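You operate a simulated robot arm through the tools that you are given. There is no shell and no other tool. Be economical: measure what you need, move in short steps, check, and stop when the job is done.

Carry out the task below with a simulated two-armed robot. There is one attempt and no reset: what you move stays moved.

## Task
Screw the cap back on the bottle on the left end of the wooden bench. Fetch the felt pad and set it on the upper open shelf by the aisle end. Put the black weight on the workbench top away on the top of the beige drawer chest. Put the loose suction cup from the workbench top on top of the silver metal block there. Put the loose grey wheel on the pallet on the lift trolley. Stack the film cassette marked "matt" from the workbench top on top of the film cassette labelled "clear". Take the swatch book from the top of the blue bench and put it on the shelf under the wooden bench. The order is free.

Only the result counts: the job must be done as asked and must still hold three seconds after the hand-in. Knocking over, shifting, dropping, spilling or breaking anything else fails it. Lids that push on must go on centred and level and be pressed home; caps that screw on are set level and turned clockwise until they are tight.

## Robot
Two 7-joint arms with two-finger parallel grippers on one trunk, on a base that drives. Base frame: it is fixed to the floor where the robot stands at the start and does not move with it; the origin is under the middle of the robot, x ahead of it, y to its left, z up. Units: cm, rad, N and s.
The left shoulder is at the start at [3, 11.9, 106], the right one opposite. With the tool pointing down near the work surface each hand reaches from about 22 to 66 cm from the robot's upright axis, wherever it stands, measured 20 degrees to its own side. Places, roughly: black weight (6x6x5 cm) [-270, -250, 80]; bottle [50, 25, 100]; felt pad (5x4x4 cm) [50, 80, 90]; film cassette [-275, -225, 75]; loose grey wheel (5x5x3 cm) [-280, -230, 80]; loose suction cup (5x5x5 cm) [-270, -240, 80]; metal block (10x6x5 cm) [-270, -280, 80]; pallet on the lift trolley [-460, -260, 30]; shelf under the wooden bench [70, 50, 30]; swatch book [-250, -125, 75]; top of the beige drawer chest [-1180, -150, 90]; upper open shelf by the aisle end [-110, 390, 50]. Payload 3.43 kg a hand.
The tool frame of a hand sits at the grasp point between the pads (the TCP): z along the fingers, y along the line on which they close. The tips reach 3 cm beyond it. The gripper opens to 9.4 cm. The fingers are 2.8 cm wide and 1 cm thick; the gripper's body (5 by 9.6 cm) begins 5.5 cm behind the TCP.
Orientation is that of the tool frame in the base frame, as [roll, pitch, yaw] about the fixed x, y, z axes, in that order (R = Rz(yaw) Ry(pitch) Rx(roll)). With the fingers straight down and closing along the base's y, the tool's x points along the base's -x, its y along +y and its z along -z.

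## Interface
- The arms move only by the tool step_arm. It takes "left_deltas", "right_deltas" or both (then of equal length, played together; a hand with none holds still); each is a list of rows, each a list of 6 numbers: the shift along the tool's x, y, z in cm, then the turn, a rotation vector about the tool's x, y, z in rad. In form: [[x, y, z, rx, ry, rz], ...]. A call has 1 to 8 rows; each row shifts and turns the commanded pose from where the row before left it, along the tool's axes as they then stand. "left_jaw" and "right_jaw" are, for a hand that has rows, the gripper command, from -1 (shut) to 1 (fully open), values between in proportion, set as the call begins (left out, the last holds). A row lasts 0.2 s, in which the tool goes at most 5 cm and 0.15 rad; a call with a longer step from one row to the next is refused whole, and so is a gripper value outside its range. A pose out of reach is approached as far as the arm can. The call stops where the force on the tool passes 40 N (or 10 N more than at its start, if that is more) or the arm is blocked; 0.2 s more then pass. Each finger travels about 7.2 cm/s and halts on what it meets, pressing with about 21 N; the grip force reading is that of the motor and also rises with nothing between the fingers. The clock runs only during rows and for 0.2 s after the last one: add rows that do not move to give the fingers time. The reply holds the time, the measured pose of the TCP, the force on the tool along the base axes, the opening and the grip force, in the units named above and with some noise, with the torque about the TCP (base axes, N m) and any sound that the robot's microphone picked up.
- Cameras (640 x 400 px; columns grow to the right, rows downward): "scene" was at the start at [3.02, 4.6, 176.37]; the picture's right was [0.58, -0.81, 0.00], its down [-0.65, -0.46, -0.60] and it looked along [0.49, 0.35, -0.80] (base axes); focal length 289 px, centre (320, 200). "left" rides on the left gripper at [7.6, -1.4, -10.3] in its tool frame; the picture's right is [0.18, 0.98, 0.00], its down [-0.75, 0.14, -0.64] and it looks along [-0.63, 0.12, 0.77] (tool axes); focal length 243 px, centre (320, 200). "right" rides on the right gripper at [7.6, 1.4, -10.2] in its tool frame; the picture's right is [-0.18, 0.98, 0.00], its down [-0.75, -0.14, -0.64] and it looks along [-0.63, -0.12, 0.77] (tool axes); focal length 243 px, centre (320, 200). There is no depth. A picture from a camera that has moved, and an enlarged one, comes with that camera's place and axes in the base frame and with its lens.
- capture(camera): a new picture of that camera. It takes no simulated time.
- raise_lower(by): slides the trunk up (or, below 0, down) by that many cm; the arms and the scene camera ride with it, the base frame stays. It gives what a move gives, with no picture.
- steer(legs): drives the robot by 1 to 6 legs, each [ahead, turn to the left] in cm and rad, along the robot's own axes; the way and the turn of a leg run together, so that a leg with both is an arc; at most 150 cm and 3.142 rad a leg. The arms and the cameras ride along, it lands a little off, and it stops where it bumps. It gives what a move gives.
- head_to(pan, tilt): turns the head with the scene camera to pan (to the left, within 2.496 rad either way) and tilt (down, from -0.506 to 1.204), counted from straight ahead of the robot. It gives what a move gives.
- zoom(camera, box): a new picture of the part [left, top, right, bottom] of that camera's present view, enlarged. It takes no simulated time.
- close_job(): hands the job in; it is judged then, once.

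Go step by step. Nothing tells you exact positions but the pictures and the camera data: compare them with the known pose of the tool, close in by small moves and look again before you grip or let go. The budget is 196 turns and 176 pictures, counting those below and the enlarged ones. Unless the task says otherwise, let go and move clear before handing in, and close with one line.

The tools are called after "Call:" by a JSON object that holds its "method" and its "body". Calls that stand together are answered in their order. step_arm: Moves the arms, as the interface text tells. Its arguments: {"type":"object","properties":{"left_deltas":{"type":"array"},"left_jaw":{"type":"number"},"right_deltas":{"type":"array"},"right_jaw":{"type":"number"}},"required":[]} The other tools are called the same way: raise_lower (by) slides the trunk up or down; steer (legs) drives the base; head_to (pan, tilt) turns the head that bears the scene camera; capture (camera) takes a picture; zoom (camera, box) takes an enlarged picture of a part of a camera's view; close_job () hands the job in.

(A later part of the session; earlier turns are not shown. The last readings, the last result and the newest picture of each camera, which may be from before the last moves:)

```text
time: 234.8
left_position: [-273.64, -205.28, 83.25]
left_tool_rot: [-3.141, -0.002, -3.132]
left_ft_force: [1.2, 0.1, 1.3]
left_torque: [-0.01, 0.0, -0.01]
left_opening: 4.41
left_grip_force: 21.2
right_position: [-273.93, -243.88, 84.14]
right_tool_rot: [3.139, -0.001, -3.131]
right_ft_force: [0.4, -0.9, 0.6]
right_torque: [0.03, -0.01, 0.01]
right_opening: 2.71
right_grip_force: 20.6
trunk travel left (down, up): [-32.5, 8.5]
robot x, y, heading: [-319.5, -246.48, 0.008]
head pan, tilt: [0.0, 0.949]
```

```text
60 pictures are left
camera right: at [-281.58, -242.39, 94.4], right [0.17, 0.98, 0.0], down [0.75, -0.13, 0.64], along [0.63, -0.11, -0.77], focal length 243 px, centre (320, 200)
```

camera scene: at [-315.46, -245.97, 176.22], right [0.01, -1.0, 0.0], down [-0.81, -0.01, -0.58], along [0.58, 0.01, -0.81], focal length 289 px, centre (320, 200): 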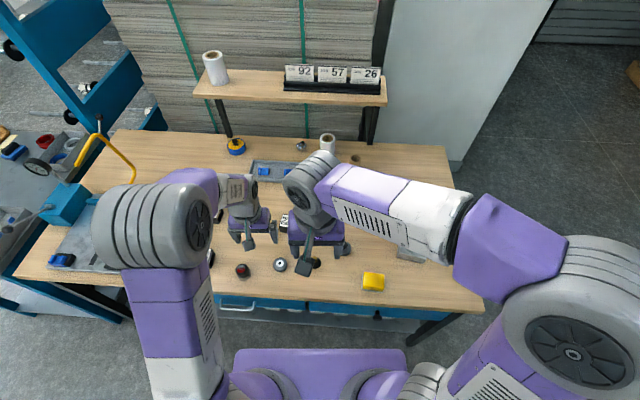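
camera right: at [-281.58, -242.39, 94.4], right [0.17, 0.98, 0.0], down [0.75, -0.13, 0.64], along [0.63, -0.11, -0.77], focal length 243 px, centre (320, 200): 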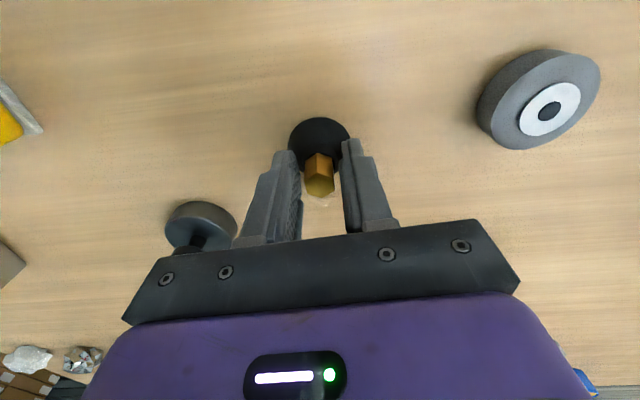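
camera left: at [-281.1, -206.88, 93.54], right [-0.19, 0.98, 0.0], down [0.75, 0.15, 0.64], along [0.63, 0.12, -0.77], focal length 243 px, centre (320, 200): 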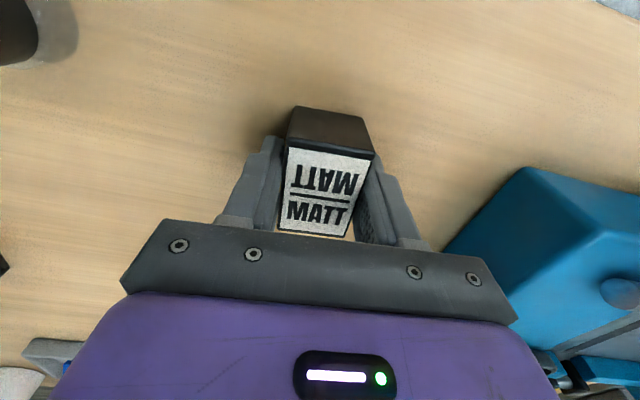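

MATT is gripped. The right fingers closed on the cone instead of the stem, so I open, raise 0.9 cm and close again, while the left lifts MATT.

Call:
{"method": "step_arm", "body": {"right_deltas": [[0, 0, 0, 0, 0, 0], [0, 0, -0.9, 0, 0, 0], [0, 0, 0, 0, 0, 0]], "right_jaw": -0.2, "left_deltas": [[0, 0, -3, 0, 0, 0], [0, 0, -3, 0, 0, 0], [0, 0, -3.5, 0, 0, 0]]}}

Call:
{"method": "step_arm", "body": {"right_deltas": [[0, 0, 0, 0, 0, 0], [0, 0, 0, 0, 0, 0], [0, 0, 0, 0, 0, 0], [0, 0, -4, 0, 0, 0], [0, 0, -4, 0, 0, 0], [0, 0, -4, 0, 0, 0], [0, -3, 0, 0, 0, 0], [0, -4, 0, 0, 0, 0]], "right_jaw": -1}}

Call:
{"method": "capture", "body": {"camera": "right"}}

```text
time: 235.6
left_position: [-273.68, -205.54, 92.78]
left_tool_rot: [-3.139, -0.003, -3.132]
left_ft_force: [0.3, 0.6, -1.4]
left_torque: [0.04, -0.02, 0.03]
left_opening: 4.41
left_grip_force: 21.1
right_position: [-273.87, -243.73, 85.05]
right_tool_rot: [3.141, 0.002, -3.131]
right_ft_force: [0.5, 0.4, -0.2]
right_torque: [0.03, 0.01, 0.02]
right_opening: 3.76
right_grip_force: 0.1
trunk travel left (down, up): [-32.5, 8.5]
robot x, y, heading: [-319.71, -246.24, 0.009]
head pan, tilt: [0.0, 0.949]
```

```text
time: 237.4
left_position: [-273.83, -205.59, 92.85]
left_tool_rot: [3.141, -0.002, -3.131]
left_ft_force: [-0.1, 0.2, -0.9]
left_torque: [0.01, 0.0, 0.01]
left_opening: 4.41
left_grip_force: 21.2
right_position: [-273.73, -251.01, 97.24]
right_tool_rot: [3.141, 0.001, -3.132]
right_ft_force: [-0.3, 0.3, -0.9]
right_torque: [0.02, -0.01, -0.05]
right_opening: 1.79
right_grip_force: 20.9
trunk travel left (down, up): [-32.5, 8.5]
robot x, y, heading: [-319.78, -246.39, 0.011]
head pan, tilt: [0.0, 0.949]
```

```text
59 pictures are left
camera right: at [-281.37, -249.48, 107.4], right [0.17, 0.98, 0.0], down [0.76, -0.13, 0.64], along [0.63, -0.11, -0.77], focal length 243 px, centre (320, 200)
```

right: 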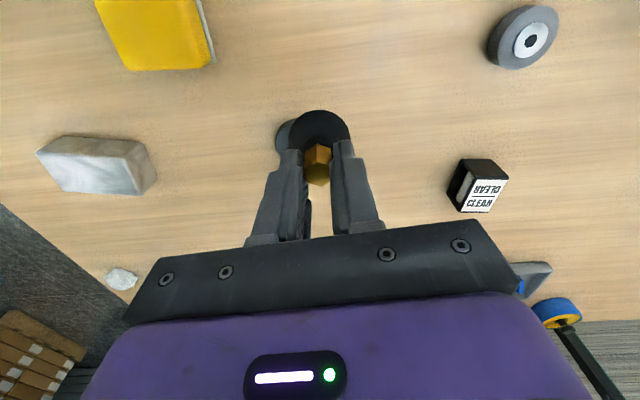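

The suction cup hangs by its stem. I zoom on the metal block.

Call:
{"method": "zoom", "body": {"camera": "right", "box": [20, 110, 180, 210]}}

```text
4.00 times, centred on (100, 160) of right
camera zoom: at [-281.37, -249.48, 107.4], right [0.17, 0.98, 0.0], down [0.76, -0.13, 0.64], along [0.63, -0.11, -0.77], focal length 970 px, centre (1200, 360)
```

zoom: 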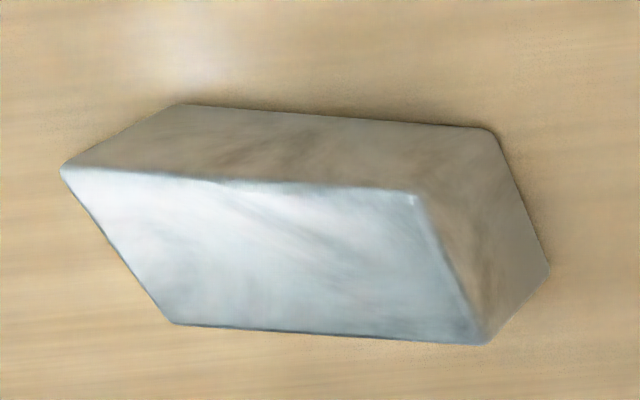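

Metal block top centre is [-269.8,-279.5], top z≈83. I carry the cup above it and start bringing MATT over toward CLEAR.

Call:
{"method": "step_arm", "body": {"right_deltas": [[-0.66, -4.75, 0, 0, 0, 0], [-0.66, -4.75, 0, 0, 0, 0], [-0.66, -4.75, 0, 0, 0, 0], [-0.66, -4.75, 0, 0, 0, 0], [-0.66, -4.75, 0, 0, 0, 0], [-0.66, -4.75, 0, 0, 0, 0], [0, 0, 3, 0, 0, 0], [0, 0, 2.5, 0, 0, 0]], "left_deltas": [[0, 0, 0, 0, 0, 0], [0, 0, 0, 0, 0, 0], [0, 0, 0, 0, 0, 0], [-4.9, 0, 0, 0, 0, 0], [-4.9, 0, 0, 0, 0, 0], [-4.9, 0, 0, 0, 0, 0], [0, -4.8, 0, 0, 0, 0.09], [0, -4.8, 0, 0, 0, 0.09]]}}

Call:
{"method": "capture", "body": {"camera": "right"}}

```text
time: 239.2
left_position: [-260.01, -215.22, 92.89]
left_tool_rot: [3.14, -0.002, 2.97]
left_ft_force: [-0.5, 1.1, 0.2]
left_torque: [0.03, -0.02, 0.01]
left_opening: 4.42
left_grip_force: 21.1
left hand out of reach, approached as far as the arm can: row 6
right_position: [-269.35, -279.37, 91.53]
right_tool_rot: [-3.141, -0.001, -3.132]
right_ft_force: [0.6, -1.0, -0.3]
right_torque: [0.03, 0.04, 0.01]
right_opening: 1.75
right_grip_force: 20.7
trunk travel left (down, up): [-32.5, 8.5]
robot x, y, heading: [-319.7, -246.34, 0.011]
head pan, tilt: [0.0, 0.949]
```

```text
57 pictures are left
camera right: at [-277.05, -277.98, 101.7], right [0.17, 0.98, 0.0], down [0.75, -0.13, 0.64], along [0.63, -0.11, -0.77], focal length 243 px, centre (320, 200)
```

right: 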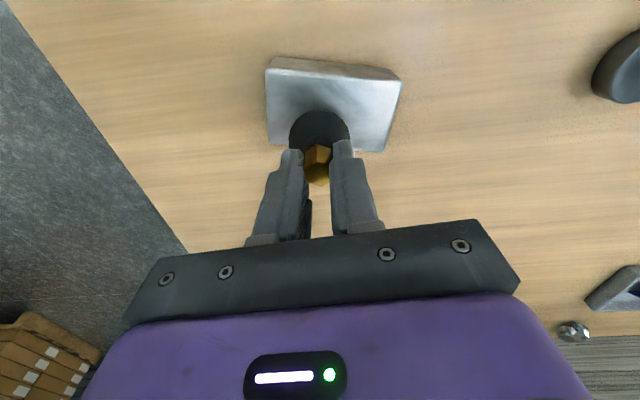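

The block is right below. I adjust slightly and lower the cup until it touches.

Call:
{"method": "step_arm", "body": {"right_deltas": [[0.5, 0.8, 0.8, 0, 0, 0], [0, 0, 0.8, 0, 0, 0], [0, 0, 0.4, 0, 0, 0], [0, 0, 0.3, 0, 0, 0], [0, 0, 0.3, 0, 0, 0], [0, 0, 0, 0, 0, 0]]}}

Call:
{"method": "capture", "body": {"camera": "right"}}

```text
time: 240.6
left_position: [-260.09, -214.95, 92.99]
left_tool_rot: [-3.141, 0.0, 2.972]
left_ft_force: [0.2, 0.4, -0.9]
left_torque: [0.01, 0.02, -0.03]
left_opening: 4.41
left_grip_force: 20.8
right_position: [-270.08, -278.51, 89.15]
right_tool_rot: [-3.138, 0.006, -3.131]
right_ft_force: [-1.5, 0.0, 27.2]
right_torque: [0.01, 0.23, -0.02]
right_opening: 1.72
right_grip_force: 21.1
trunk travel left (down, up): [-32.5, 8.5]
robot x, y, heading: [-319.78, -246.11, 0.009]
head pan, tilt: [0.0, 0.949]
```

```text
56 pictures are left
camera right: at [-277.75, -277.0, 99.42], right [0.17, 0.98, 0.0], down [0.75, -0.13, 0.65], along [0.64, -0.11, -0.76], focal length 243 px, centre (320, 200)
```

right: 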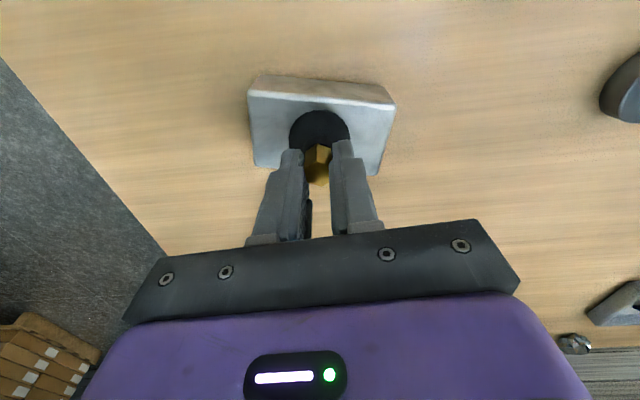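

The cup stands on the block. I release it and lift; the left hand continues to CLEAR.

Call:
{"method": "step_arm", "body": {"right_deltas": [[0, 0, -0.15, 0, 0, 0], [0, 0, 0, 0, 0, 0], [0, 0, 0, 0, 0, 0], [0, 0, 0, 0, 0, 0], [0, 0, -3, 0, 0, 0], [0, 0, -4, 0, 0, 0], [0, 0, -4, 0, 0, 0]], "right_jaw": -0.2, "left_deltas": [[-1.0, -4.45, 0, 0, 0, 0], [-1.0, -4.45, 0, 0, 0, 0], [-1.0, -4.45, 0, 0, 0, 0], [-1.0, -4.45, 0, 0, 0, 0], [0, 0, 0, 0, 0, 0], [0, 0, 0, 0, 0, 0], [0, 0, 0, 0, 0, 0]]}}

Call:
{"method": "capture", "body": {"camera": "left"}}

Call:
{"method": "capture", "body": {"camera": "right"}}

```text
time: 242.2
left_position: [-259.02, -233.01, 92.99]
left_tool_rot: [-3.139, -0.002, 2.973]
left_ft_force: [-0.6, -0.1, -1.8]
left_torque: [0.02, 0.0, 0.02]
left_opening: 4.4
left_grip_force: 20.3
right_position: [-269.93, -278.56, 100.07]
right_tool_rot: [3.141, 0.0, -3.131]
right_ft_force: [0.4, -0.6, 0.0]
right_torque: [-0.03, 0.03, 0.02]
right_opening: 3.75
right_grip_force: 0.0
trunk travel left (down, up): [-32.5, 8.5]
robot x, y, heading: [-319.54, -246.29, 0.014]
head pan, tilt: [0.0, 0.949]
```

```text
55 pictures are left
camera left: at [-266.64, -233.25, 103.28], right [-0.02, 1.0, 0.0], down [0.77, 0.01, 0.64], along [0.64, 0.01, -0.77], focal length 243 px, centre (320, 200)
```

left: 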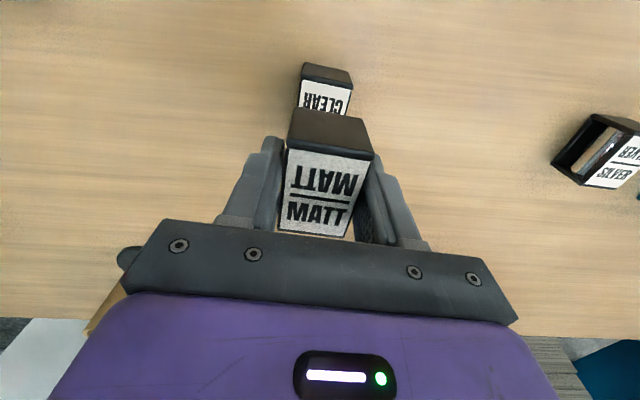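

```text
54 pictures are left
camera right: at [-277.52, -277.11, 110.35], right [0.17, 0.98, 0.0], down [0.76, -0.13, 0.64], along [0.63, -0.11, -0.77], focal length 243 px, centre (320, 200)
```

right: 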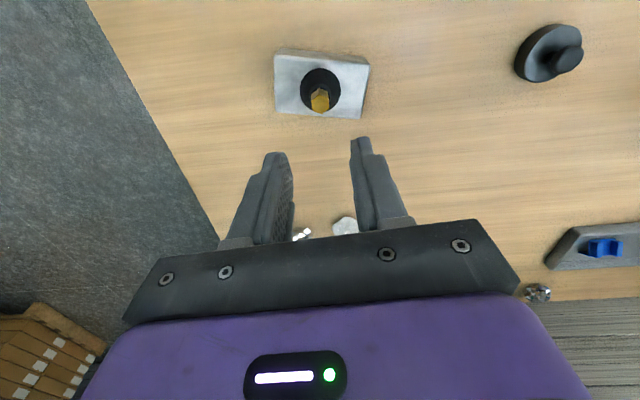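

MATT is nearly over CLEAR: it needs 0.5 cm toward me and 3° more turn. I correct and lower it gently onto CLEAR.

Call:
{"method": "step_arm", "body": {"left_deltas": [[0.5, -0.08, 0, 0, 0, 0.05], [0, 0, 2, 0, 0, 0], [0, 0, 2, 0, 0, 0], [0, 0, 0.4, 0, 0, 0], [0, 0, 0.3, 0, 0, 0], [0, 0, 0.3, 0, 0, 0], [0, 0, 0, 0, 0, 0]]}}

Call:
{"method": "capture", "body": {"camera": "left"}}

```text
time: 243.8
left_position: [-259.24, -233.16, 87.74]
left_tool_rot: [-3.141, -0.002, 2.922]
left_ft_force: [-0.2, -0.2, -1.8]
left_torque: [0.02, -0.02, 0.0]
left_opening: 4.42
left_grip_force: 21.4
right_position: [-269.77, -278.54, 100.06]
right_tool_rot: [-3.141, 0.001, -3.131]
right_ft_force: [0.0, 0.1, 0.1]
right_torque: [0.0, -0.01, -0.01]
right_opening: 3.76
right_grip_force: 0.1
trunk travel left (down, up): [-32.5, 8.5]
robot x, y, heading: [-319.41, -246.44, 0.012]
head pan, tilt: [0.0, 0.949]
```

```text
53 pictures are left
camera left: at [-267.03, -232.99, 97.94], right [0.03, 1.0, 0.0], down [0.77, -0.03, 0.64], along [0.64, -0.02, -0.77], focal length 243 px, centre (320, 200)
```

left: 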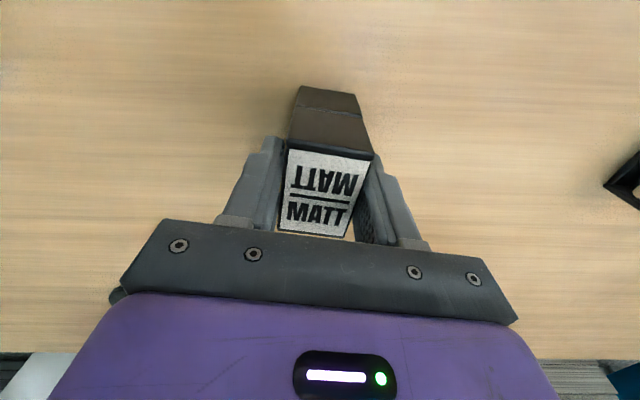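

Faces line up well. I lower the last millimetres until contact.

Call:
{"method": "step_arm", "body": {"left_deltas": [[0, 0, 0.2, 0, 0, 0], [0, 0, 0.2, 0, 0, 0], [0, 0, 0.2, 0, 0, 0], [0, 0, 0.15, 0, 0, 0], [0, 0, 0, 0, 0, 0]]}}

Call:
{"method": "zoom", "body": {"camera": "left", "box": [240, 60, 420, 240]}}

```text
time: 245.0
left_position: [-259.39, -233.21, 87.29]
left_tool_rot: [-3.141, 0.003, 2.92]
left_ft_force: [3.9, 0.5, 18.1]
left_torque: [0.0, -0.06, 0.02]
left_opening: 4.44
left_grip_force: 21.7
right_position: [-269.86, -278.5, 100.09]
right_tool_rot: [3.141, 0.002, -3.13]
right_ft_force: [0.3, 0.3, 0.5]
right_torque: [-0.02, 0.01, 0.0]
right_opening: 3.76
right_grip_force: 0.0
trunk travel left (down, up): [-32.5, 8.5]
robot x, y, heading: [-319.69, -246.01, 0.007]
head pan, tilt: [0.0, 0.949]
```

```text
2.22 times, centred on (330, 150) of left
camera zoom: at [-267.1, -233.02, 97.5], right [0.03, 1.0, 0.0], down [0.76, -0.03, 0.64], along [0.64, -0.02, -0.77], focal length 539 px, centre (298, 311)
```

zoom: 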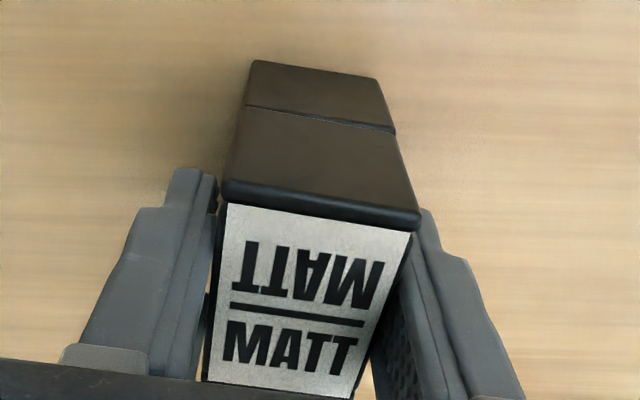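

MATT sits squarely on CLEAR. I release it and lift; the right hand moves over the weight.

Call:
{"method": "step_arm", "body": {"left_deltas": [[0, 0, -0.1, 0, 0, 0], [0, 0, 0, 0, 0, 0], [0, 0, 0, 0, 0, 0], [0, 0, -2, 0, 0, 0], [0, 0, -4, 0, 0, 0], [0, 0, -4, 0, 0, 0], [4.9, 0, 0, 0, 0, 0], [4.9, 0, 0, 0, 0, -0.1]], "left_jaw": 0.35, "right_deltas": [[-0.15, 4.86, 0, 0, 0, 0], [-0.15, 4.86, 0, 0, 0, 0], [-0.15, 4.86, 0, 0, 0, 0], [-0.15, 4.86, 0, 0, 0, 0], [-0.15, 4.86, 0, 0, 0, 0], [0, 0, 3, 0, 0, 0], [0, 0, 3, 0, 0, 0], [0, 0, 0, 0, 0, 0]]}}

Call:
{"method": "step_arm", "body": {"left_deltas": [[4.2, 0, 0, 0, 0, -0.12], [2.5, 2.8, 0, 0, 0, 0], [0, 0, 0, 0, 0, 0]]}}

Call:
{"method": "capture", "body": {"camera": "left"}}

Call:
{"method": "capture", "body": {"camera": "right"}}

```text
time: 246.8
left_position: [-268.77, -231.49, 97.18]
left_tool_rot: [-3.141, 0.0, 3.023]
left_ft_force: [-0.7, 0.5, 0.0]
left_torque: [0.0, 0.01, 0.01]
left_opening: 6.34
left_grip_force: 0.1
right_position: [-269.54, -254.25, 93.83]
right_tool_rot: [3.14, 0.0, -3.133]
right_ft_force: [0.0, -0.2, 0.5]
right_torque: [0.0, 0.0, -0.04]
right_opening: 3.77
right_grip_force: 0.0
trunk travel left (down, up): [-32.5, 8.5]
robot x, y, heading: [-319.56, -246.16, 0.011]
head pan, tilt: [0.0, 0.949]
```

```text
time: 247.6
left_position: [-275.52, -228.09, 97.05]
left_tool_rot: [-3.141, -0.002, 3.14]
left_ft_force: [-0.7, 0.2, -0.6]
left_torque: [-0.01, 0.0, -0.01]
left_opening: 6.34
left_grip_force: 0.1
right_position: [-269.49, -254.27, 93.85]
right_tool_rot: [3.141, 0.0, -3.133]
right_ft_force: [1.1, 0.3, 0.0]
right_torque: [0.04, 0.01, -0.01]
right_opening: 3.76
right_grip_force: 0.1
trunk travel left (down, up): [-32.5, 8.5]
robot x, y, heading: [-319.44, -246.51, 0.01]
head pan, tilt: [0.0, 0.949]
```

```text
51 pictures are left
camera left: at [-283.2, -229.69, 107.26], right [-0.18, 0.98, 0.0], down [0.75, 0.14, 0.64], along [0.63, 0.12, -0.77], focal length 243 px, centre (320, 200)
```

left: 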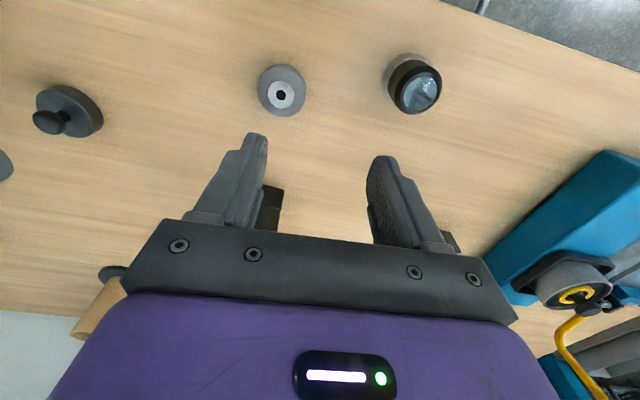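

```text
50 pictures are left
camera right: at [-277.17, -252.88, 104.01], right [0.17, 0.98, 0.0], down [0.75, -0.13, 0.64], along [0.63, -0.11, -0.77], focal length 243 px, centre (320, 200)
```

right: 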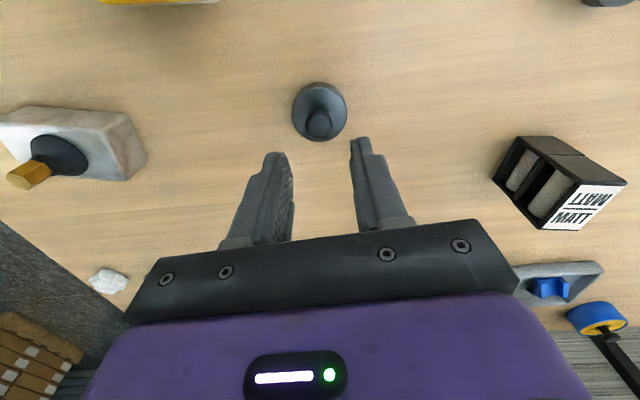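

Wheel at [-275.5,-232.2], weight knob at [-269,-254.4]. I descend both hands to their grips.

Call:
{"method": "step_arm", "body": {"left_deltas": [[0, -4.1, 0, 0, 0, 0], [0, 0, 4, 0, 0, 0], [0, 0, 4, 0, 0, 0], [0, 0, 3.5, 0, 0, 0], [0, 0, 2.5, 0, 0, 0], [0, 0, 0, 0, 0, 0]], "left_jaw": 0.6, "right_deltas": [[-0.5, -0.1, 0, 0, 0, 0], [0, 0, 3, 0, 0, 0], [0, 0, 3, 0, 0, 0], [0, 0, 2, 0, 0, 0], [0, 0, 0.9, 0, 0, 0], [0, 0, 0, 0, 0, 0]], "right_jaw": 0.0}}

Call:
{"method": "capture", "body": {"camera": "left"}}

Call:
{"method": "capture", "body": {"camera": "right"}}

```text
time: 249.0
left_position: [-275.57, -231.86, 82.92]
left_tool_rot: [-3.139, -0.004, -3.141]
left_ft_force: [-1.7, 0.4, 4.2]
left_torque: [0.22, -0.03, 0.02]
left_opening: 7.51
left_grip_force: 0.1
right_position: [-268.97, -254.17, 85.41]
right_tool_rot: [3.141, 0.003, -3.132]
right_ft_force: [0.5, 0.6, -0.3]
right_torque: [0.04, 0.02, -0.02]
right_opening: 4.66
right_grip_force: 0.0
trunk travel left (down, up): [-32.5, 8.5]
robot x, y, heading: [-319.85, -246.18, 0.01]
head pan, tilt: [0.0, 0.949]
```

```text
49 pictures are left
camera left: at [-283.05, -233.42, 93.25], right [-0.18, 0.98, 0.0], down [0.76, 0.14, 0.64], along [0.63, 0.12, -0.77], focal length 243 px, centre (320, 200)
```

left: 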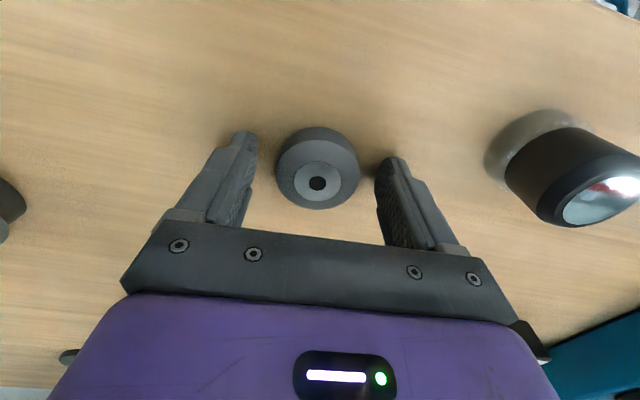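

```text
48 pictures are left
camera right: at [-276.68, -252.76, 95.56], right [0.17, 0.98, 0.0], down [0.75, -0.13, 0.64], along [0.63, -0.11, -0.77], focal length 243 px, centre (320, 200)
```

right: 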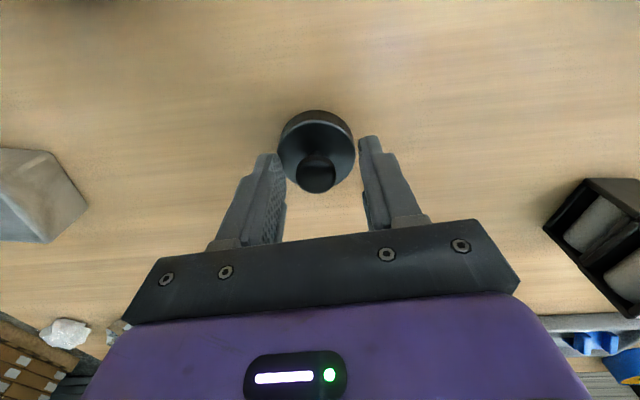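

Both are centred. I close both grippers and lift.

Call:
{"method": "step_arm", "body": {"left_deltas": [[0, 0, -0.1, 0, 0, 0], [0, 0, 0, 0, 0, 0], [0, 0, 0, 0, 0, 0], [0, 0, 0, 0, 0, 0], [0, 0, -4, 0, 0, 0], [0, 0, -5, 0, 0, 0], [0, 0, -5, 0, 0, 0]], "left_jaw": -1, "right_deltas": [[0, 0, 0.4, 0, 0, 0], [0, 0, 0, 0, 0, 0], [0, 0, 0, 0, 0, 0], [0, 0, 0, 0, 0, 0], [0, 0, -4, 0, 0, 0], [0, 0, -5, 0, 0, 0], [0, 0, -5, 0, 0, 0]], "right_jaw": -1}}

Call:
{"method": "capture", "body": {"camera": "left"}}

Call:
{"method": "capture", "body": {"camera": "right"}}

```text
time: 250.6
left_position: [-276.22, -231.66, 97.19]
left_tool_rot: [3.141, -0.004, 3.141]
left_ft_force: [-0.8, -0.3, 0.0]
left_torque: [-0.02, -0.02, 0.03]
left_opening: 4.68
left_grip_force: 21.0
right_position: [-269.29, -254.33, 98.93]
right_tool_rot: [3.141, 0.001, -3.132]
right_ft_force: [0.0, -0.3, -3.8]
right_torque: [-0.02, 0.0, 0.01]
right_opening: 2.3
right_grip_force: 20.9
trunk travel left (down, up): [-32.5, 8.5]
robot x, y, heading: [-319.59, -246.01, 0.012]
head pan, tilt: [0.0, 0.949]
```

```text
47 pictures are left
camera left: at [-283.79, -233.18, 107.44], right [-0.18, 0.98, 0.0], down [0.76, 0.14, 0.64], along [0.63, 0.12, -0.77], focal length 243 px, centre (320, 200)
```

left: 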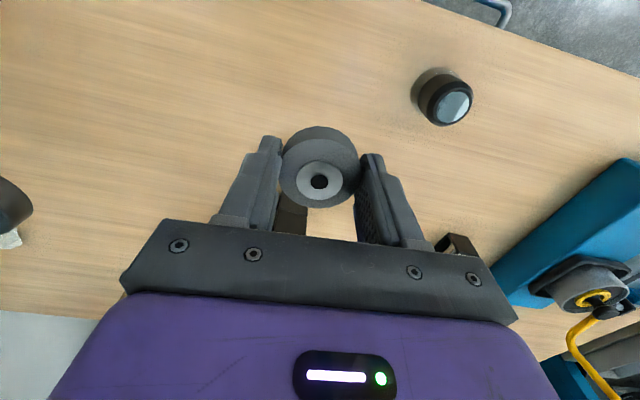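

```text
46 pictures are left
camera right: at [-276.95, -252.82, 109.12], right [0.17, 0.98, 0.0], down [0.75, -0.13, 0.64], along [0.63, -0.11, -0.77], focal length 243 px, centre (320, 200)
```

right: 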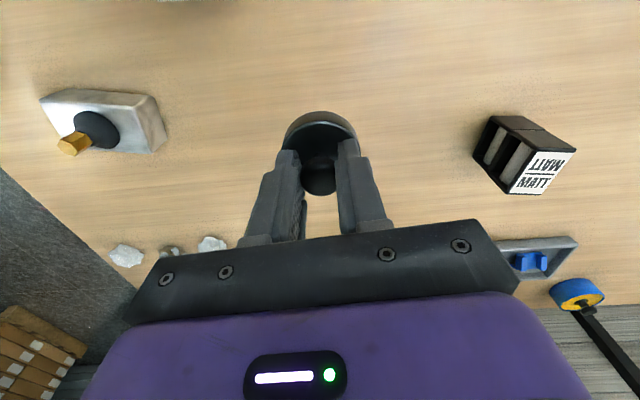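

Wheel and weight are both held, and the two stacks look right. I back off and turn toward the lift trolley to look at it.

Call:
{"method": "steer", "body": {"legs": [[-22, 0], [0, -2.75]]}}

Call:
{"method": "head_to", "body": {"pan": -0.25, "tilt": 0.6}}

Call:
{"method": "capture", "body": {"camera": "scene"}}

```text
time: 258.8
left_position: [-376.57, -275.53, 97.17]
left_tool_rot: [-3.141, -0.005, 0.36]
left_ft_force: [0.9, -0.1, -0.4]
left_torque: [0.0, 0.0, -0.02]
left_opening: 4.68
left_grip_force: 20.8
right_position: [-390.88, -256.77, 98.82]
right_tool_rot: [3.14, -0.001, 0.368]
right_ft_force: [-0.6, -0.4, -2.8]
right_torque: [0.01, 0.0, -0.01]
right_opening: 2.3
right_grip_force: 21.1
trunk travel left (down, up): [-32.5, 8.5]
robot x, y, heading: [-340.94, -246.88, -2.77]
head pan, tilt: [0.0, 0.949]
```

```text
time: 259.6
left_position: [-376.54, -275.66, 96.99]
left_tool_rot: [-3.14, -0.002, 0.36]
left_ft_force: [0.7, 0.1, -0.7]
left_torque: [-0.01, 0.0, -0.03]
left_opening: 4.64
left_grip_force: 21.4
right_position: [-390.88, -256.77, 98.84]
right_tool_rot: [-3.141, 0.0, 0.368]
right_ft_force: [0.1, -0.5, -3.6]
right_torque: [0.05, -0.01, -0.01]
right_opening: 2.31
right_grip_force: 21.2
trunk travel left (down, up): [-32.5, 8.5]
robot x, y, heading: [-340.62, -246.37, -2.773]
head pan, tilt: [-0.25, 0.6]
```

```text
45 pictures are left
camera scene: at [-346.77, -246.22, 179.04], right [-0.12, 0.99, 0.0], down [0.56, 0.07, -0.82], along [-0.82, -0.1, -0.57], focal length 289 px, centre (320, 200)
```

scene: 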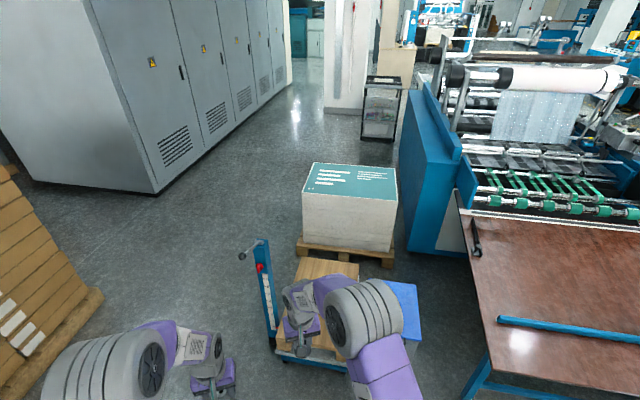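

The pallet on the trolley spans about x -422…-485, y -278…-239. I face it, drive up, lower the trunk and look down.

Call:
{"method": "steer", "body": {"legs": [[0, -0.369], [48, 0]]}}

Call:
{"method": "raise_lower", "body": {"by": -27}}

Call:
{"method": "capture", "body": {"camera": "left"}}

Call:
{"method": "capture", "body": {"camera": "scene"}}

```text
time: 263.6
left_position: [-433.01, -259.92, 97.14]
left_tool_rot: [-3.141, -0.004, -0.018]
left_ft_force: [0.5, -0.4, -0.2]
left_torque: [0.0, 0.0, -0.01]
left_opening: 4.68
left_grip_force: 21.3
right_position: [-439.44, -237.24, 98.77]
right_tool_rot: [-3.14, -0.002, -0.009]
right_ft_force: [0.7, 0.1, -3.6]
right_torque: [-0.01, -0.02, -0.03]
right_opening: 2.3
right_grip_force: 20.8
trunk travel left (down, up): [-32.5, 8.5]
robot x, y, heading: [-389.11, -246.29, 3.135]
head pan, tilt: [-0.25, 0.6]
```

```text
time: 266.4
left_position: [-433.0, -259.8, 70.05]
left_tool_rot: [-3.139, -0.002, -0.018]
left_ft_force: [0.1, -0.7, -1.5]
left_torque: [0.01, 0.03, 0.0]
left_opening: 4.66
left_grip_force: 21.4
right_position: [-439.45, -237.19, 71.84]
right_tool_rot: [3.141, 0.001, -0.008]
right_ft_force: [0.3, -1.0, -3.8]
right_torque: [-0.04, -0.02, 0.03]
right_opening: 2.33
right_grip_force: 20.5
trunk travel left (down, up): [-5.5, 35.5]
robot x, y, heading: [-389.05, -246.2, 3.128]
head pan, tilt: [-0.25, 0.6]
```

```text
44 pictures are left
camera left: at [-425.31, -258.73, 80.36], right [0.17, -0.99, 0.0], down [-0.76, -0.13, 0.64], along [-0.63, -0.11, -0.77], focal length 243 px, centre (320, 200)
```

left: 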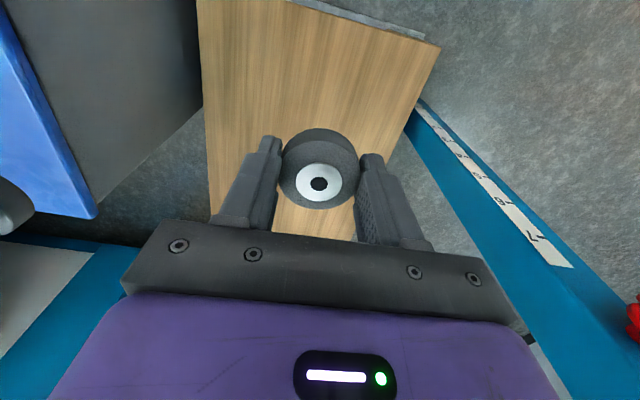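

```text
43 pictures are left
camera scene: at [-394.6, -243.55, 152.06], right [0.26, 0.97, 0.0], down [0.55, -0.14, -0.82], along [-0.8, 0.21, -0.57], focal length 289 px, centre (320, 200)
```

scene: 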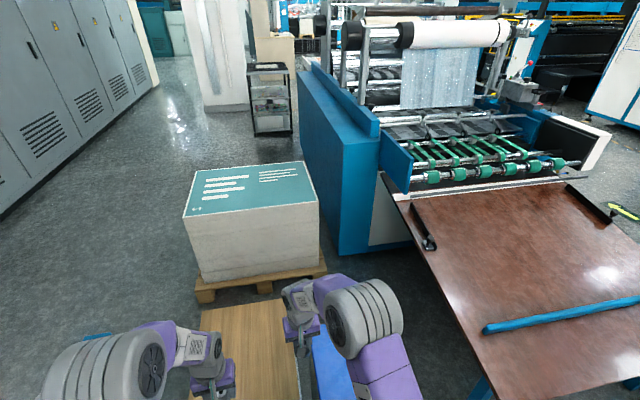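

The wheel is above the pallet. I move a bit farther over it and descend.

Call:
{"method": "step_arm", "body": {"left_deltas": [[-4, 0, 0, 0, 0, 0], [-4, 0, 0, 0, 0, 0], [0, 0, 5, 0, 0, 0], [0, 0, 5, 0, 0, 0], [0, 0, 5, 0, 0, 0], [0, 0, 5, 0, 0, 0], [0, 0, 5, 0, 0, 0], [0, 0, 4, 0, 0, 0]]}}

Call:
{"method": "capture", "body": {"camera": "left"}}

```text
time: 268.2
left_position: [-441.04, -259.43, 41.26]
left_tool_rot: [-3.139, -0.001, -0.018]
left_ft_force: [-0.2, 0.0, -0.1]
left_torque: [0.02, -0.01, 0.01]
left_opening: 4.66
left_grip_force: 21.0
right_position: [-439.39, -237.32, 71.93]
right_tool_rot: [3.141, -0.001, -0.011]
right_ft_force: [0.4, 0.8, -3.2]
right_torque: [0.0, -0.02, 0.0]
right_opening: 2.35
right_grip_force: 21.2
trunk travel left (down, up): [-5.5, 35.5]
robot x, y, heading: [-389.34, -246.17, 3.132]
head pan, tilt: [-0.25, 0.6]
```

```text
42 pictures are left
camera left: at [-433.39, -258.24, 51.44], right [0.17, -0.99, 0.0], down [-0.76, -0.13, 0.64], along [-0.63, -0.11, -0.77], focal length 243 px, centre (320, 200)
```

left: 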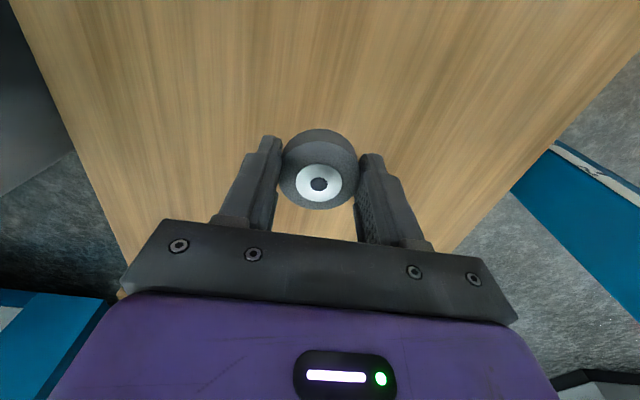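

Safely over the pallet planks. I descend in guarded steps until contact.

Call:
{"method": "step_arm", "body": {"left_deltas": [[0, 0, 2, 0, 0, 0], [0, 0, 2, 0, 0, 0], [0, 0, 1, 0, 0, 0], [0, 0, 0.5, 0, 0, 0], [0, 0, 0.4, 0, 0, 0], [0, 0, 0.4, 0, 0, 0], [0, 0, 0, 0, 0, 0]]}}

Call:
{"method": "capture", "body": {"camera": "left"}}

```text
time: 269.5
left_position: [-441.06, -259.68, 35.48]
left_tool_rot: [3.141, -0.002, -0.017]
left_ft_force: [12.5, 0.4, 24.2]
left_torque: [-0.31, 0.01, 0.15]
left_opening: 4.66
left_grip_force: 21.1
right_position: [-439.15, -237.13, 71.9]
right_tool_rot: [-3.14, 0.001, -0.009]
right_ft_force: [0.8, -0.4, -3.2]
right_torque: [0.0, 0.0, 0.02]
right_opening: 2.32
right_grip_force: 21.2
trunk travel left (down, up): [-5.5, 35.5]
robot x, y, heading: [-388.96, -246.05, 3.133]
head pan, tilt: [-0.25, 0.6]
stopped in row 6 (left hand): the force on the tool passed its limit at 53 N (the readings are from after the stop); the commanded pose is now the measured one
```

```text
41 pictures are left
camera left: at [-433.4, -258.45, 45.75], right [0.17, -0.99, 0.0], down [-0.76, -0.13, 0.64], along [-0.63, -0.11, -0.77], focal length 243 px, centre (320, 200)
```

left: 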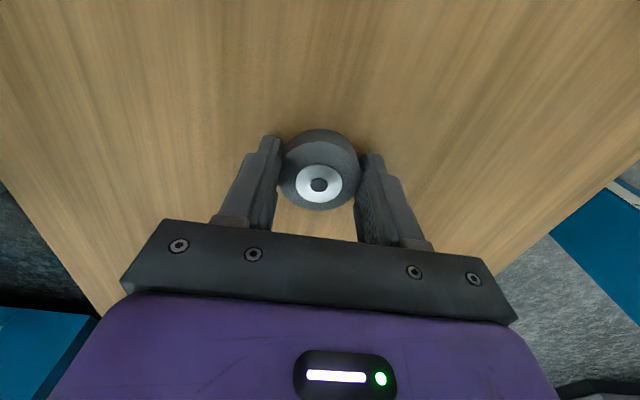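

The wheel is on the pallet. I relax, open and lift away.

Call:
{"method": "step_arm", "body": {"left_deltas": [[0, 0, -0.15, 0, 0, 0], [0, 0, 0, 0, 0, 0], [0, 0, 0, 0, 0, 0], [0, 0, -3, 0, 0, 0], [0, 0, -5, 0, 0, 0], [0, 0, -5, 0, 0, 0], [0, 0, -5, 0, 0, 0], [0, 0, -5, 0, 0, 0]], "left_jaw": 0.4}}

Call:
{"method": "capture", "body": {"camera": "left"}}

Call:
{"method": "raise_lower", "body": {"by": 27}}

```text
time: 271.3
left_position: [-440.65, -259.62, 58.58]
left_tool_rot: [3.14, -0.004, -0.015]
left_ft_force: [0.7, -0.5, -0.1]
left_torque: [0.02, -0.01, 0.01]
left_opening: 6.6
left_grip_force: 0.0
right_position: [-439.35, -237.34, 71.82]
right_tool_rot: [-3.141, 0.0, -0.008]
right_ft_force: [-1.5, 0.0, -2.9]
right_torque: [0.01, -0.02, 0.02]
right_opening: 2.33
right_grip_force: 21.3
trunk travel left (down, up): [-5.5, 35.5]
robot x, y, heading: [-388.97, -246.27, 3.135]
head pan, tilt: [-0.25, 0.6]
```

```text
40 pictures are left
camera left: at [-433.02, -258.43, 68.89], right [0.17, -0.99, 0.0], down [-0.76, -0.13, 0.64], along [-0.63, -0.11, -0.77], focal length 243 px, centre (320, 200)
```

left: 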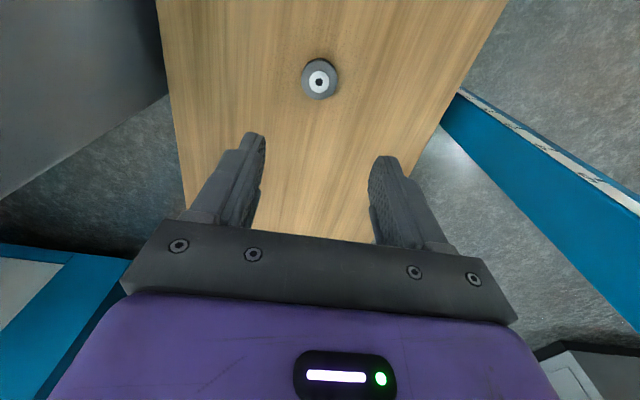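

```text
time: 274.1
left_position: [-440.73, -259.66, 85.67]
left_tool_rot: [-3.141, -0.003, -0.016]
left_ft_force: [-0.5, 0.5, 0.1]
left_torque: [-0.02, 0.03, 0.01]
left_opening: 6.58
left_grip_force: 0.0
right_position: [-439.41, -237.15, 98.72]
right_tool_rot: [3.141, 0.001, -0.01]
right_ft_force: [-0.7, -0.2, -3.4]
right_torque: [-0.02, -0.03, 0.02]
right_opening: 2.33
right_grip_force: 20.6
trunk travel left (down, up): [-32.5, 8.5]
robot x, y, heading: [-389.21, -245.93, 3.136]
head pan, tilt: [-0.25, 0.6]
```

The wheel lies flat on the pallet. Next is the weight: I back off, round the trolley into the long aisle and head toward the chest.

Call:
{"method": "steer", "body": {"legs": [[-40, 0], [0, 1.171], [110, 0], [0, -1.115], [150, 0], [150, 0]]}}

Call:
{"method": "head_to", "body": {"pan": -0.15, "tilt": 0.3}}

Call:
{"method": "capture", "body": {"camera": "scene"}}

```text
time: 301.6
left_position: [-745.47, -393.48, 85.53]
left_tool_rot: [-3.139, -0.003, 0.091]
left_ft_force: [-0.5, -0.7, 0.4]
left_torque: [-0.02, 0.03, -0.03]
left_opening: 6.59
left_grip_force: 0.1
right_position: [-746.44, -371.07, 98.77]
right_tool_rot: [3.141, 0.001, 0.099]
right_ft_force: [0.4, 0.8, -4.1]
right_torque: [-0.01, -0.01, -0.04]
right_opening: 2.33
right_grip_force: 20.7
trunk travel left (down, up): [-32.5, 8.5]
robot x, y, heading: [-695.4, -374.45, -3.041]
head pan, tilt: [-0.25, 0.6]
```

```text
time: 302.4
left_position: [-745.38, -393.45, 85.48]
left_tool_rot: [3.141, -0.004, 0.09]
left_ft_force: [-0.1, -0.4, -0.6]
left_torque: [-0.03, -0.02, -0.02]
left_opening: 6.58
left_grip_force: 0.0
right_position: [-746.44, -370.93, 98.84]
right_tool_rot: [-3.141, -0.001, 0.1]
right_ft_force: [0.4, 0.3, -3.2]
right_torque: [-0.02, -0.03, 0.0]
right_opening: 2.32
right_grip_force: 21.0
trunk travel left (down, up): [-32.5, 8.5]
robot x, y, heading: [-695.31, -374.47, -3.042]
head pan, tilt: [-0.15, 0.3]
```

```text
39 pictures are left
camera scene: at [-701.81, -373.36, 181.79], right [0.05, 1.0, 0.0], down [0.3, -0.02, -0.95], along [-0.95, 0.05, -0.3], focal length 289 px, centre (320, 200)
```

scene: 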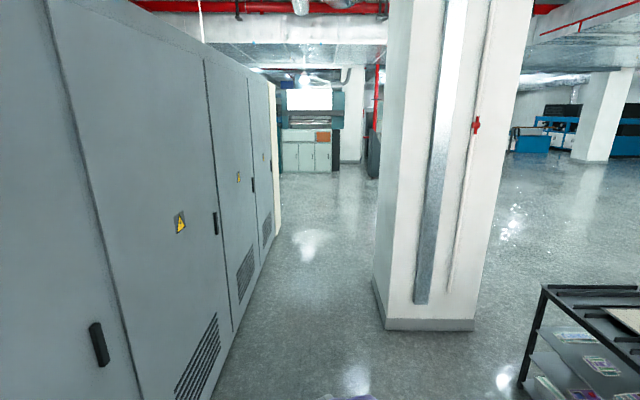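

The chest is hidden behind the pillar. I drive on through the gap between cabinets and pillar and look right.

Call:
{"method": "steer", "body": {"legs": [[0, -0.12], [150, 0], [150, 0]]}}

Call:
{"method": "head_to", "body": {"pan": -0.75, "tilt": 0.35}}

Call:
{"method": "capture", "body": {"camera": "scene"}}

```text
time: 317.3
left_position: [-1043.51, -380.76, 85.48]
left_tool_rot: [-3.141, -0.003, -0.037]
left_ft_force: [0.0, 0.0, 0.4]
left_torque: [-0.01, 0.0, -0.02]
left_opening: 6.58
left_grip_force: 0.0
right_position: [-1041.62, -358.31, 98.66]
right_tool_rot: [3.14, -0.002, -0.031]
right_ft_force: [0.1, 0.6, -3.4]
right_torque: [-0.01, -0.02, 0.03]
right_opening: 2.31
right_grip_force: 21.3
trunk travel left (down, up): [-32.5, 8.5]
robot x, y, heading: [-991.19, -368.28, 3.112]
head pan, tilt: [-0.15, 0.3]
```

```text
time: 318.3
left_position: [-1043.58, -380.78, 85.65]
left_tool_rot: [-3.141, -0.005, -0.037]
left_ft_force: [-0.3, -0.2, 0.1]
left_torque: [-0.02, 0.01, 0.01]
left_opening: 6.6
left_grip_force: 0.1
right_position: [-1041.66, -358.34, 98.76]
right_tool_rot: [-3.141, 0.0, -0.031]
right_ft_force: [-0.5, 0.0, -2.8]
right_torque: [-0.01, -0.04, -0.01]
right_opening: 2.32
right_grip_force: 21.1
trunk travel left (down, up): [-32.5, 8.5]
robot x, y, heading: [-991.43, -368.14, 3.108]
head pan, tilt: [-0.75, 0.351]
```

```text
38 pictures are left
camera scene: at [-995.16, -361.58, 181.33], right [0.7, 0.71, 0.0], down [0.24, -0.24, -0.94], along [-0.67, 0.66, -0.34], focal length 289 px, centre (320, 200)
```

scene: 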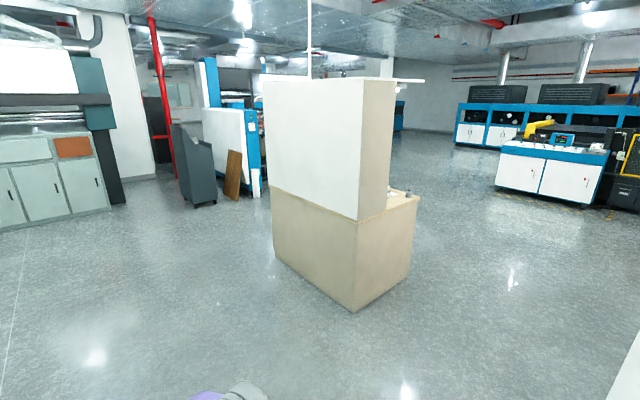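

The beige chest has a tall white back; its front must be on the far (+y) side. I drive around its end to the front.

Call:
{"method": "steer", "body": {"legs": [[50, 0], [0, -1.51], [150, 0], [150, 0], [40, 0], [0, 1.9]]}}

Call:
{"method": "head_to", "body": {"pan": 0.4, "tilt": 0.55}}

Call:
{"method": "capture", "body": {"camera": "scene"}}

```text
time: 345.4
left_position: [-1100.04, -63.15, 85.56]
left_tool_rot: [-3.14, -0.004, 0.373]
left_ft_force: [-0.2, -0.5, 0.1]
left_torque: [0.02, -0.03, -0.01]
left_opening: 6.56
left_grip_force: 0.0
right_position: [-1107.27, -42.0, 98.84]
right_tool_rot: [3.14, 0.0, 0.384]
right_ft_force: [-0.1, 0.4, -3.6]
right_torque: [0.01, -0.01, 0.03]
right_opening: 2.3
right_grip_force: 20.8
trunk travel left (down, up): [-32.5, 8.5]
robot x, y, heading: [-1057.34, -30.37, -2.761]
head pan, tilt: [-0.75, 0.351]
```

```text
time: 346.8
left_position: [-1099.99, -63.19, 85.56]
left_tool_rot: [3.14, -0.003, 0.374]
left_ft_force: [0.7, -0.1, 1.3]
left_torque: [0.0, 0.0, -0.03]
left_opening: 6.6
left_grip_force: 0.0
right_position: [-1107.29, -41.88, 98.77]
right_tool_rot: [3.142, 0.0, 0.382]
right_ft_force: [-0.3, 0.4, -2.9]
right_torque: [0.02, 0.01, 0.0]
right_opening: 2.31
right_grip_force: 21.3
trunk travel left (down, up): [-32.5, 8.5]
robot x, y, heading: [-1057.21, -30.64, -2.762]
head pan, tilt: [0.4, 0.55]
```

```text
37 pictures are left
camera scene: at [-1060.97, -35.87, 179.5], right [-0.7, 0.71, 0.0], down [0.37, 0.37, -0.85], along [-0.61, -0.6, -0.52], focal length 289 px, centre (320, 200)
```

scene: 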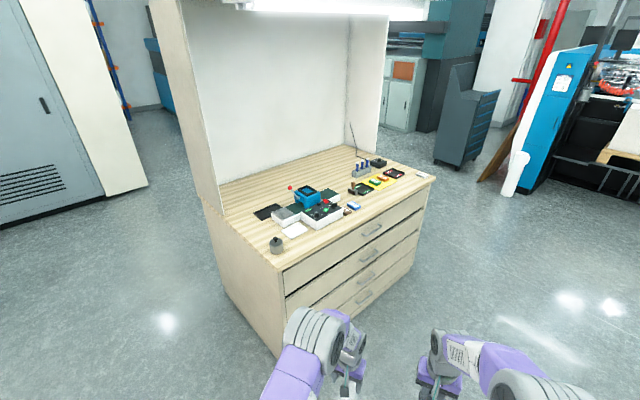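

Now the chest's top and drawers are in view. I zoom on the top to choose a free spot.

Call:
{"method": "zoom", "body": {"camera": "scene", "box": [200, 145, 440, 275]}}

```text
2.67 times, centred on (320, 210) of scene
camera zoom: at [-1060.97, -35.87, 179.5], right [-0.7, 0.71, 0.0], down [0.37, 0.37, -0.85], along [-0.61, -0.6, -0.52], focal length 770 px, centre (320, 173)
```

zoom: 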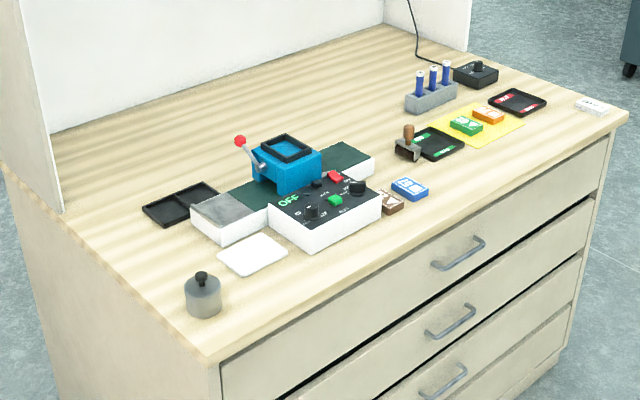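

A free spot lies at the front near [-1133.5,-117,89]. I raise both hands and drive to stand in front of it.

Call:
{"method": "step_arm", "body": {"left_deltas": [[0, 0, -5, 0, 0, 0], [0, 0, -5, 0, 0, 0], [0, 0, -5, 0, 0, 0], [0, 0, -5, 0, 0, 0]], "right_deltas": [[0, 0, -5, 0, 0, 0], [0, 0, -3, 0, 0, 0], [0, 0, 0, 0, 0, 0], [0, 0, 0, 0, 0, 0]]}}

Call:
{"method": "steer", "body": {"legs": [[0, -0.461], [64, 0], [0, 1.652], [36, 0]]}}

Call:
{"method": "capture", "body": {"camera": "right"}}

```text
time: 347.8
left_position: [-1100.07, -62.95, 105.53]
left_tool_rot: [3.141, -0.004, 0.373]
left_ft_force: [-0.3, -0.3, 0.1]
left_torque: [-0.02, 0.02, 0.01]
left_opening: 6.58
left_grip_force: 0.1
right_position: [-1107.2, -41.93, 106.77]
right_tool_rot: [3.141, 0.001, 0.381]
right_ft_force: [-0.5, -0.4, -2.6]
right_torque: [0.03, -0.01, 0.03]
right_opening: 2.3
right_grip_force: 21.0
trunk travel left (down, up): [-32.5, 8.5]
robot x, y, heading: [-1057.38, -31.22, -2.76]
head pan, tilt: [0.4, 0.55]
```

```text
time: 358.6
left_position: [-1108.0, -114.02, 105.39]
left_tool_rot: [3.141, -0.004, 1.549]
left_ft_force: [-0.5, 0.0, -0.6]
left_torque: [-0.04, -0.01, 0.01]
left_opening: 6.6
left_grip_force: 0.0
right_position: [-1130.17, -112.43, 106.78]
right_tool_rot: [-3.141, 0.001, 1.556]
right_ft_force: [-0.4, -0.5, -3.1]
right_torque: [0.03, 0.02, 0.01]
right_opening: 2.32
right_grip_force: 21.3
trunk travel left (down, up): [-32.5, 8.5]
robot x, y, heading: [-1121.05, -62.38, -1.585]
head pan, tilt: [0.4, 0.55]
```

```text
35 pictures are left
camera right: at [-1128.6, -104.74, 116.96], right [0.98, -0.2, 0.0], down [-0.15, -0.75, 0.64], along [-0.13, -0.63, -0.77], focal length 243 px, centre (320, 200)
```

right: 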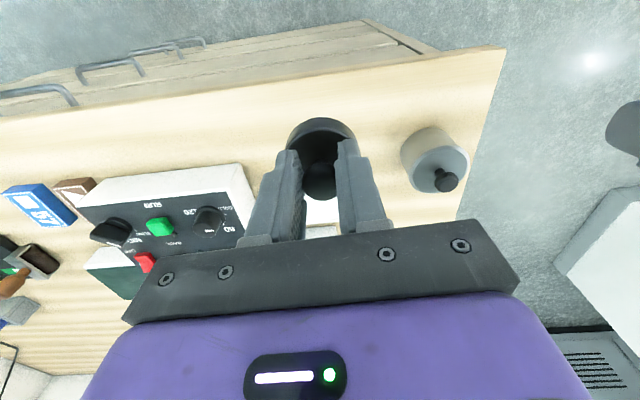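

The spot between the instrument and the small grey weight is clear. I move 5 cm in and descend gently.

Call:
{"method": "step_arm", "body": {"right_deltas": [[-5, 0, 0, 0, 0, 0], [0, 0, 4, 0, 0, 0], [0, 0, 4, 0, 0, 0], [0, 0, 2.5, 0, 0, 0], [0, 0, 0.5, 0, 0, 0], [0, 0, 0.4, 0, 0, 0], [0, 0, 0, 0, 0, 0]]}}

Call:
{"method": "capture", "body": {"camera": "right"}}

```text
time: 360.2
left_position: [-1107.99, -114.02, 105.39]
left_tool_rot: [3.141, -0.001, 1.547]
left_ft_force: [0.4, -0.9, 0.0]
left_torque: [-0.04, -0.01, -0.01]
left_opening: 6.57
left_grip_force: 0.1
right_position: [-1130.44, -117.32, 95.3]
right_tool_rot: [-3.141, -0.002, 1.556]
right_ft_force: [0.1, 0.7, -3.6]
right_torque: [0.02, -0.01, 0.01]
right_opening: 2.32
right_grip_force: 20.8
trunk travel left (down, up): [-32.5, 8.5]
robot x, y, heading: [-1121.45, -62.0, -1.582]
head pan, tilt: [0.4, 0.55]
```

```text
34 pictures are left
camera right: at [-1128.83, -109.7, 105.56], right [0.98, -0.2, 0.0], down [-0.15, -0.75, 0.64], along [-0.13, -0.63, -0.77], focal length 243 px, centre (320, 200)
```

right: 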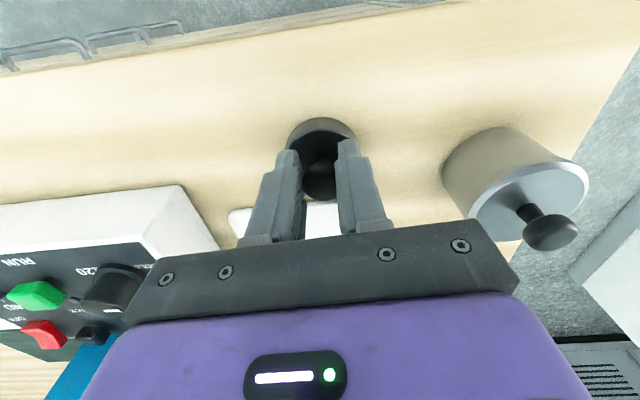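

Clear of the card and weight. I lower in small steps to contact.

Call:
{"method": "step_arm", "body": {"right_deltas": [[0, 0, 0.4, 0, 0, 0], [0, 0, 0.3, 0, 0, 0], [0, 0, 0.3, 0, 0, 0], [0, 0, 0.3, 0, 0, 0], [0, 0, 0.3, 0, 0, 0], [0, 0, 0, 0, 0, 0]]}}

```text
time: 361.2
left_position: [-1108.09, -113.91, 105.53]
left_tool_rot: [3.141, -0.002, 1.547]
left_ft_force: [0.7, -0.7, -0.4]
left_torque: [0.03, 0.01, -0.04]
left_opening: 6.62
left_grip_force: 0.1
right_position: [-1130.27, -117.55, 94.85]
right_tool_rot: [3.141, 0.01, 1.556]
right_ft_force: [-1.6, 8.2, 19.9]
right_torque: [0.7, -0.02, 0.07]
right_opening: 2.34
right_grip_force: 21.2
trunk travel left (down, up): [-32.5, 8.5]
robot x, y, heading: [-1120.87, -62.25, -1.582]
head pan, tilt: [0.4, 0.55]
stopped in row 4 (right hand): the force on the tool passed its limit at 44 N (the readings are from after the stop); the commanded pose is now the measured one
```

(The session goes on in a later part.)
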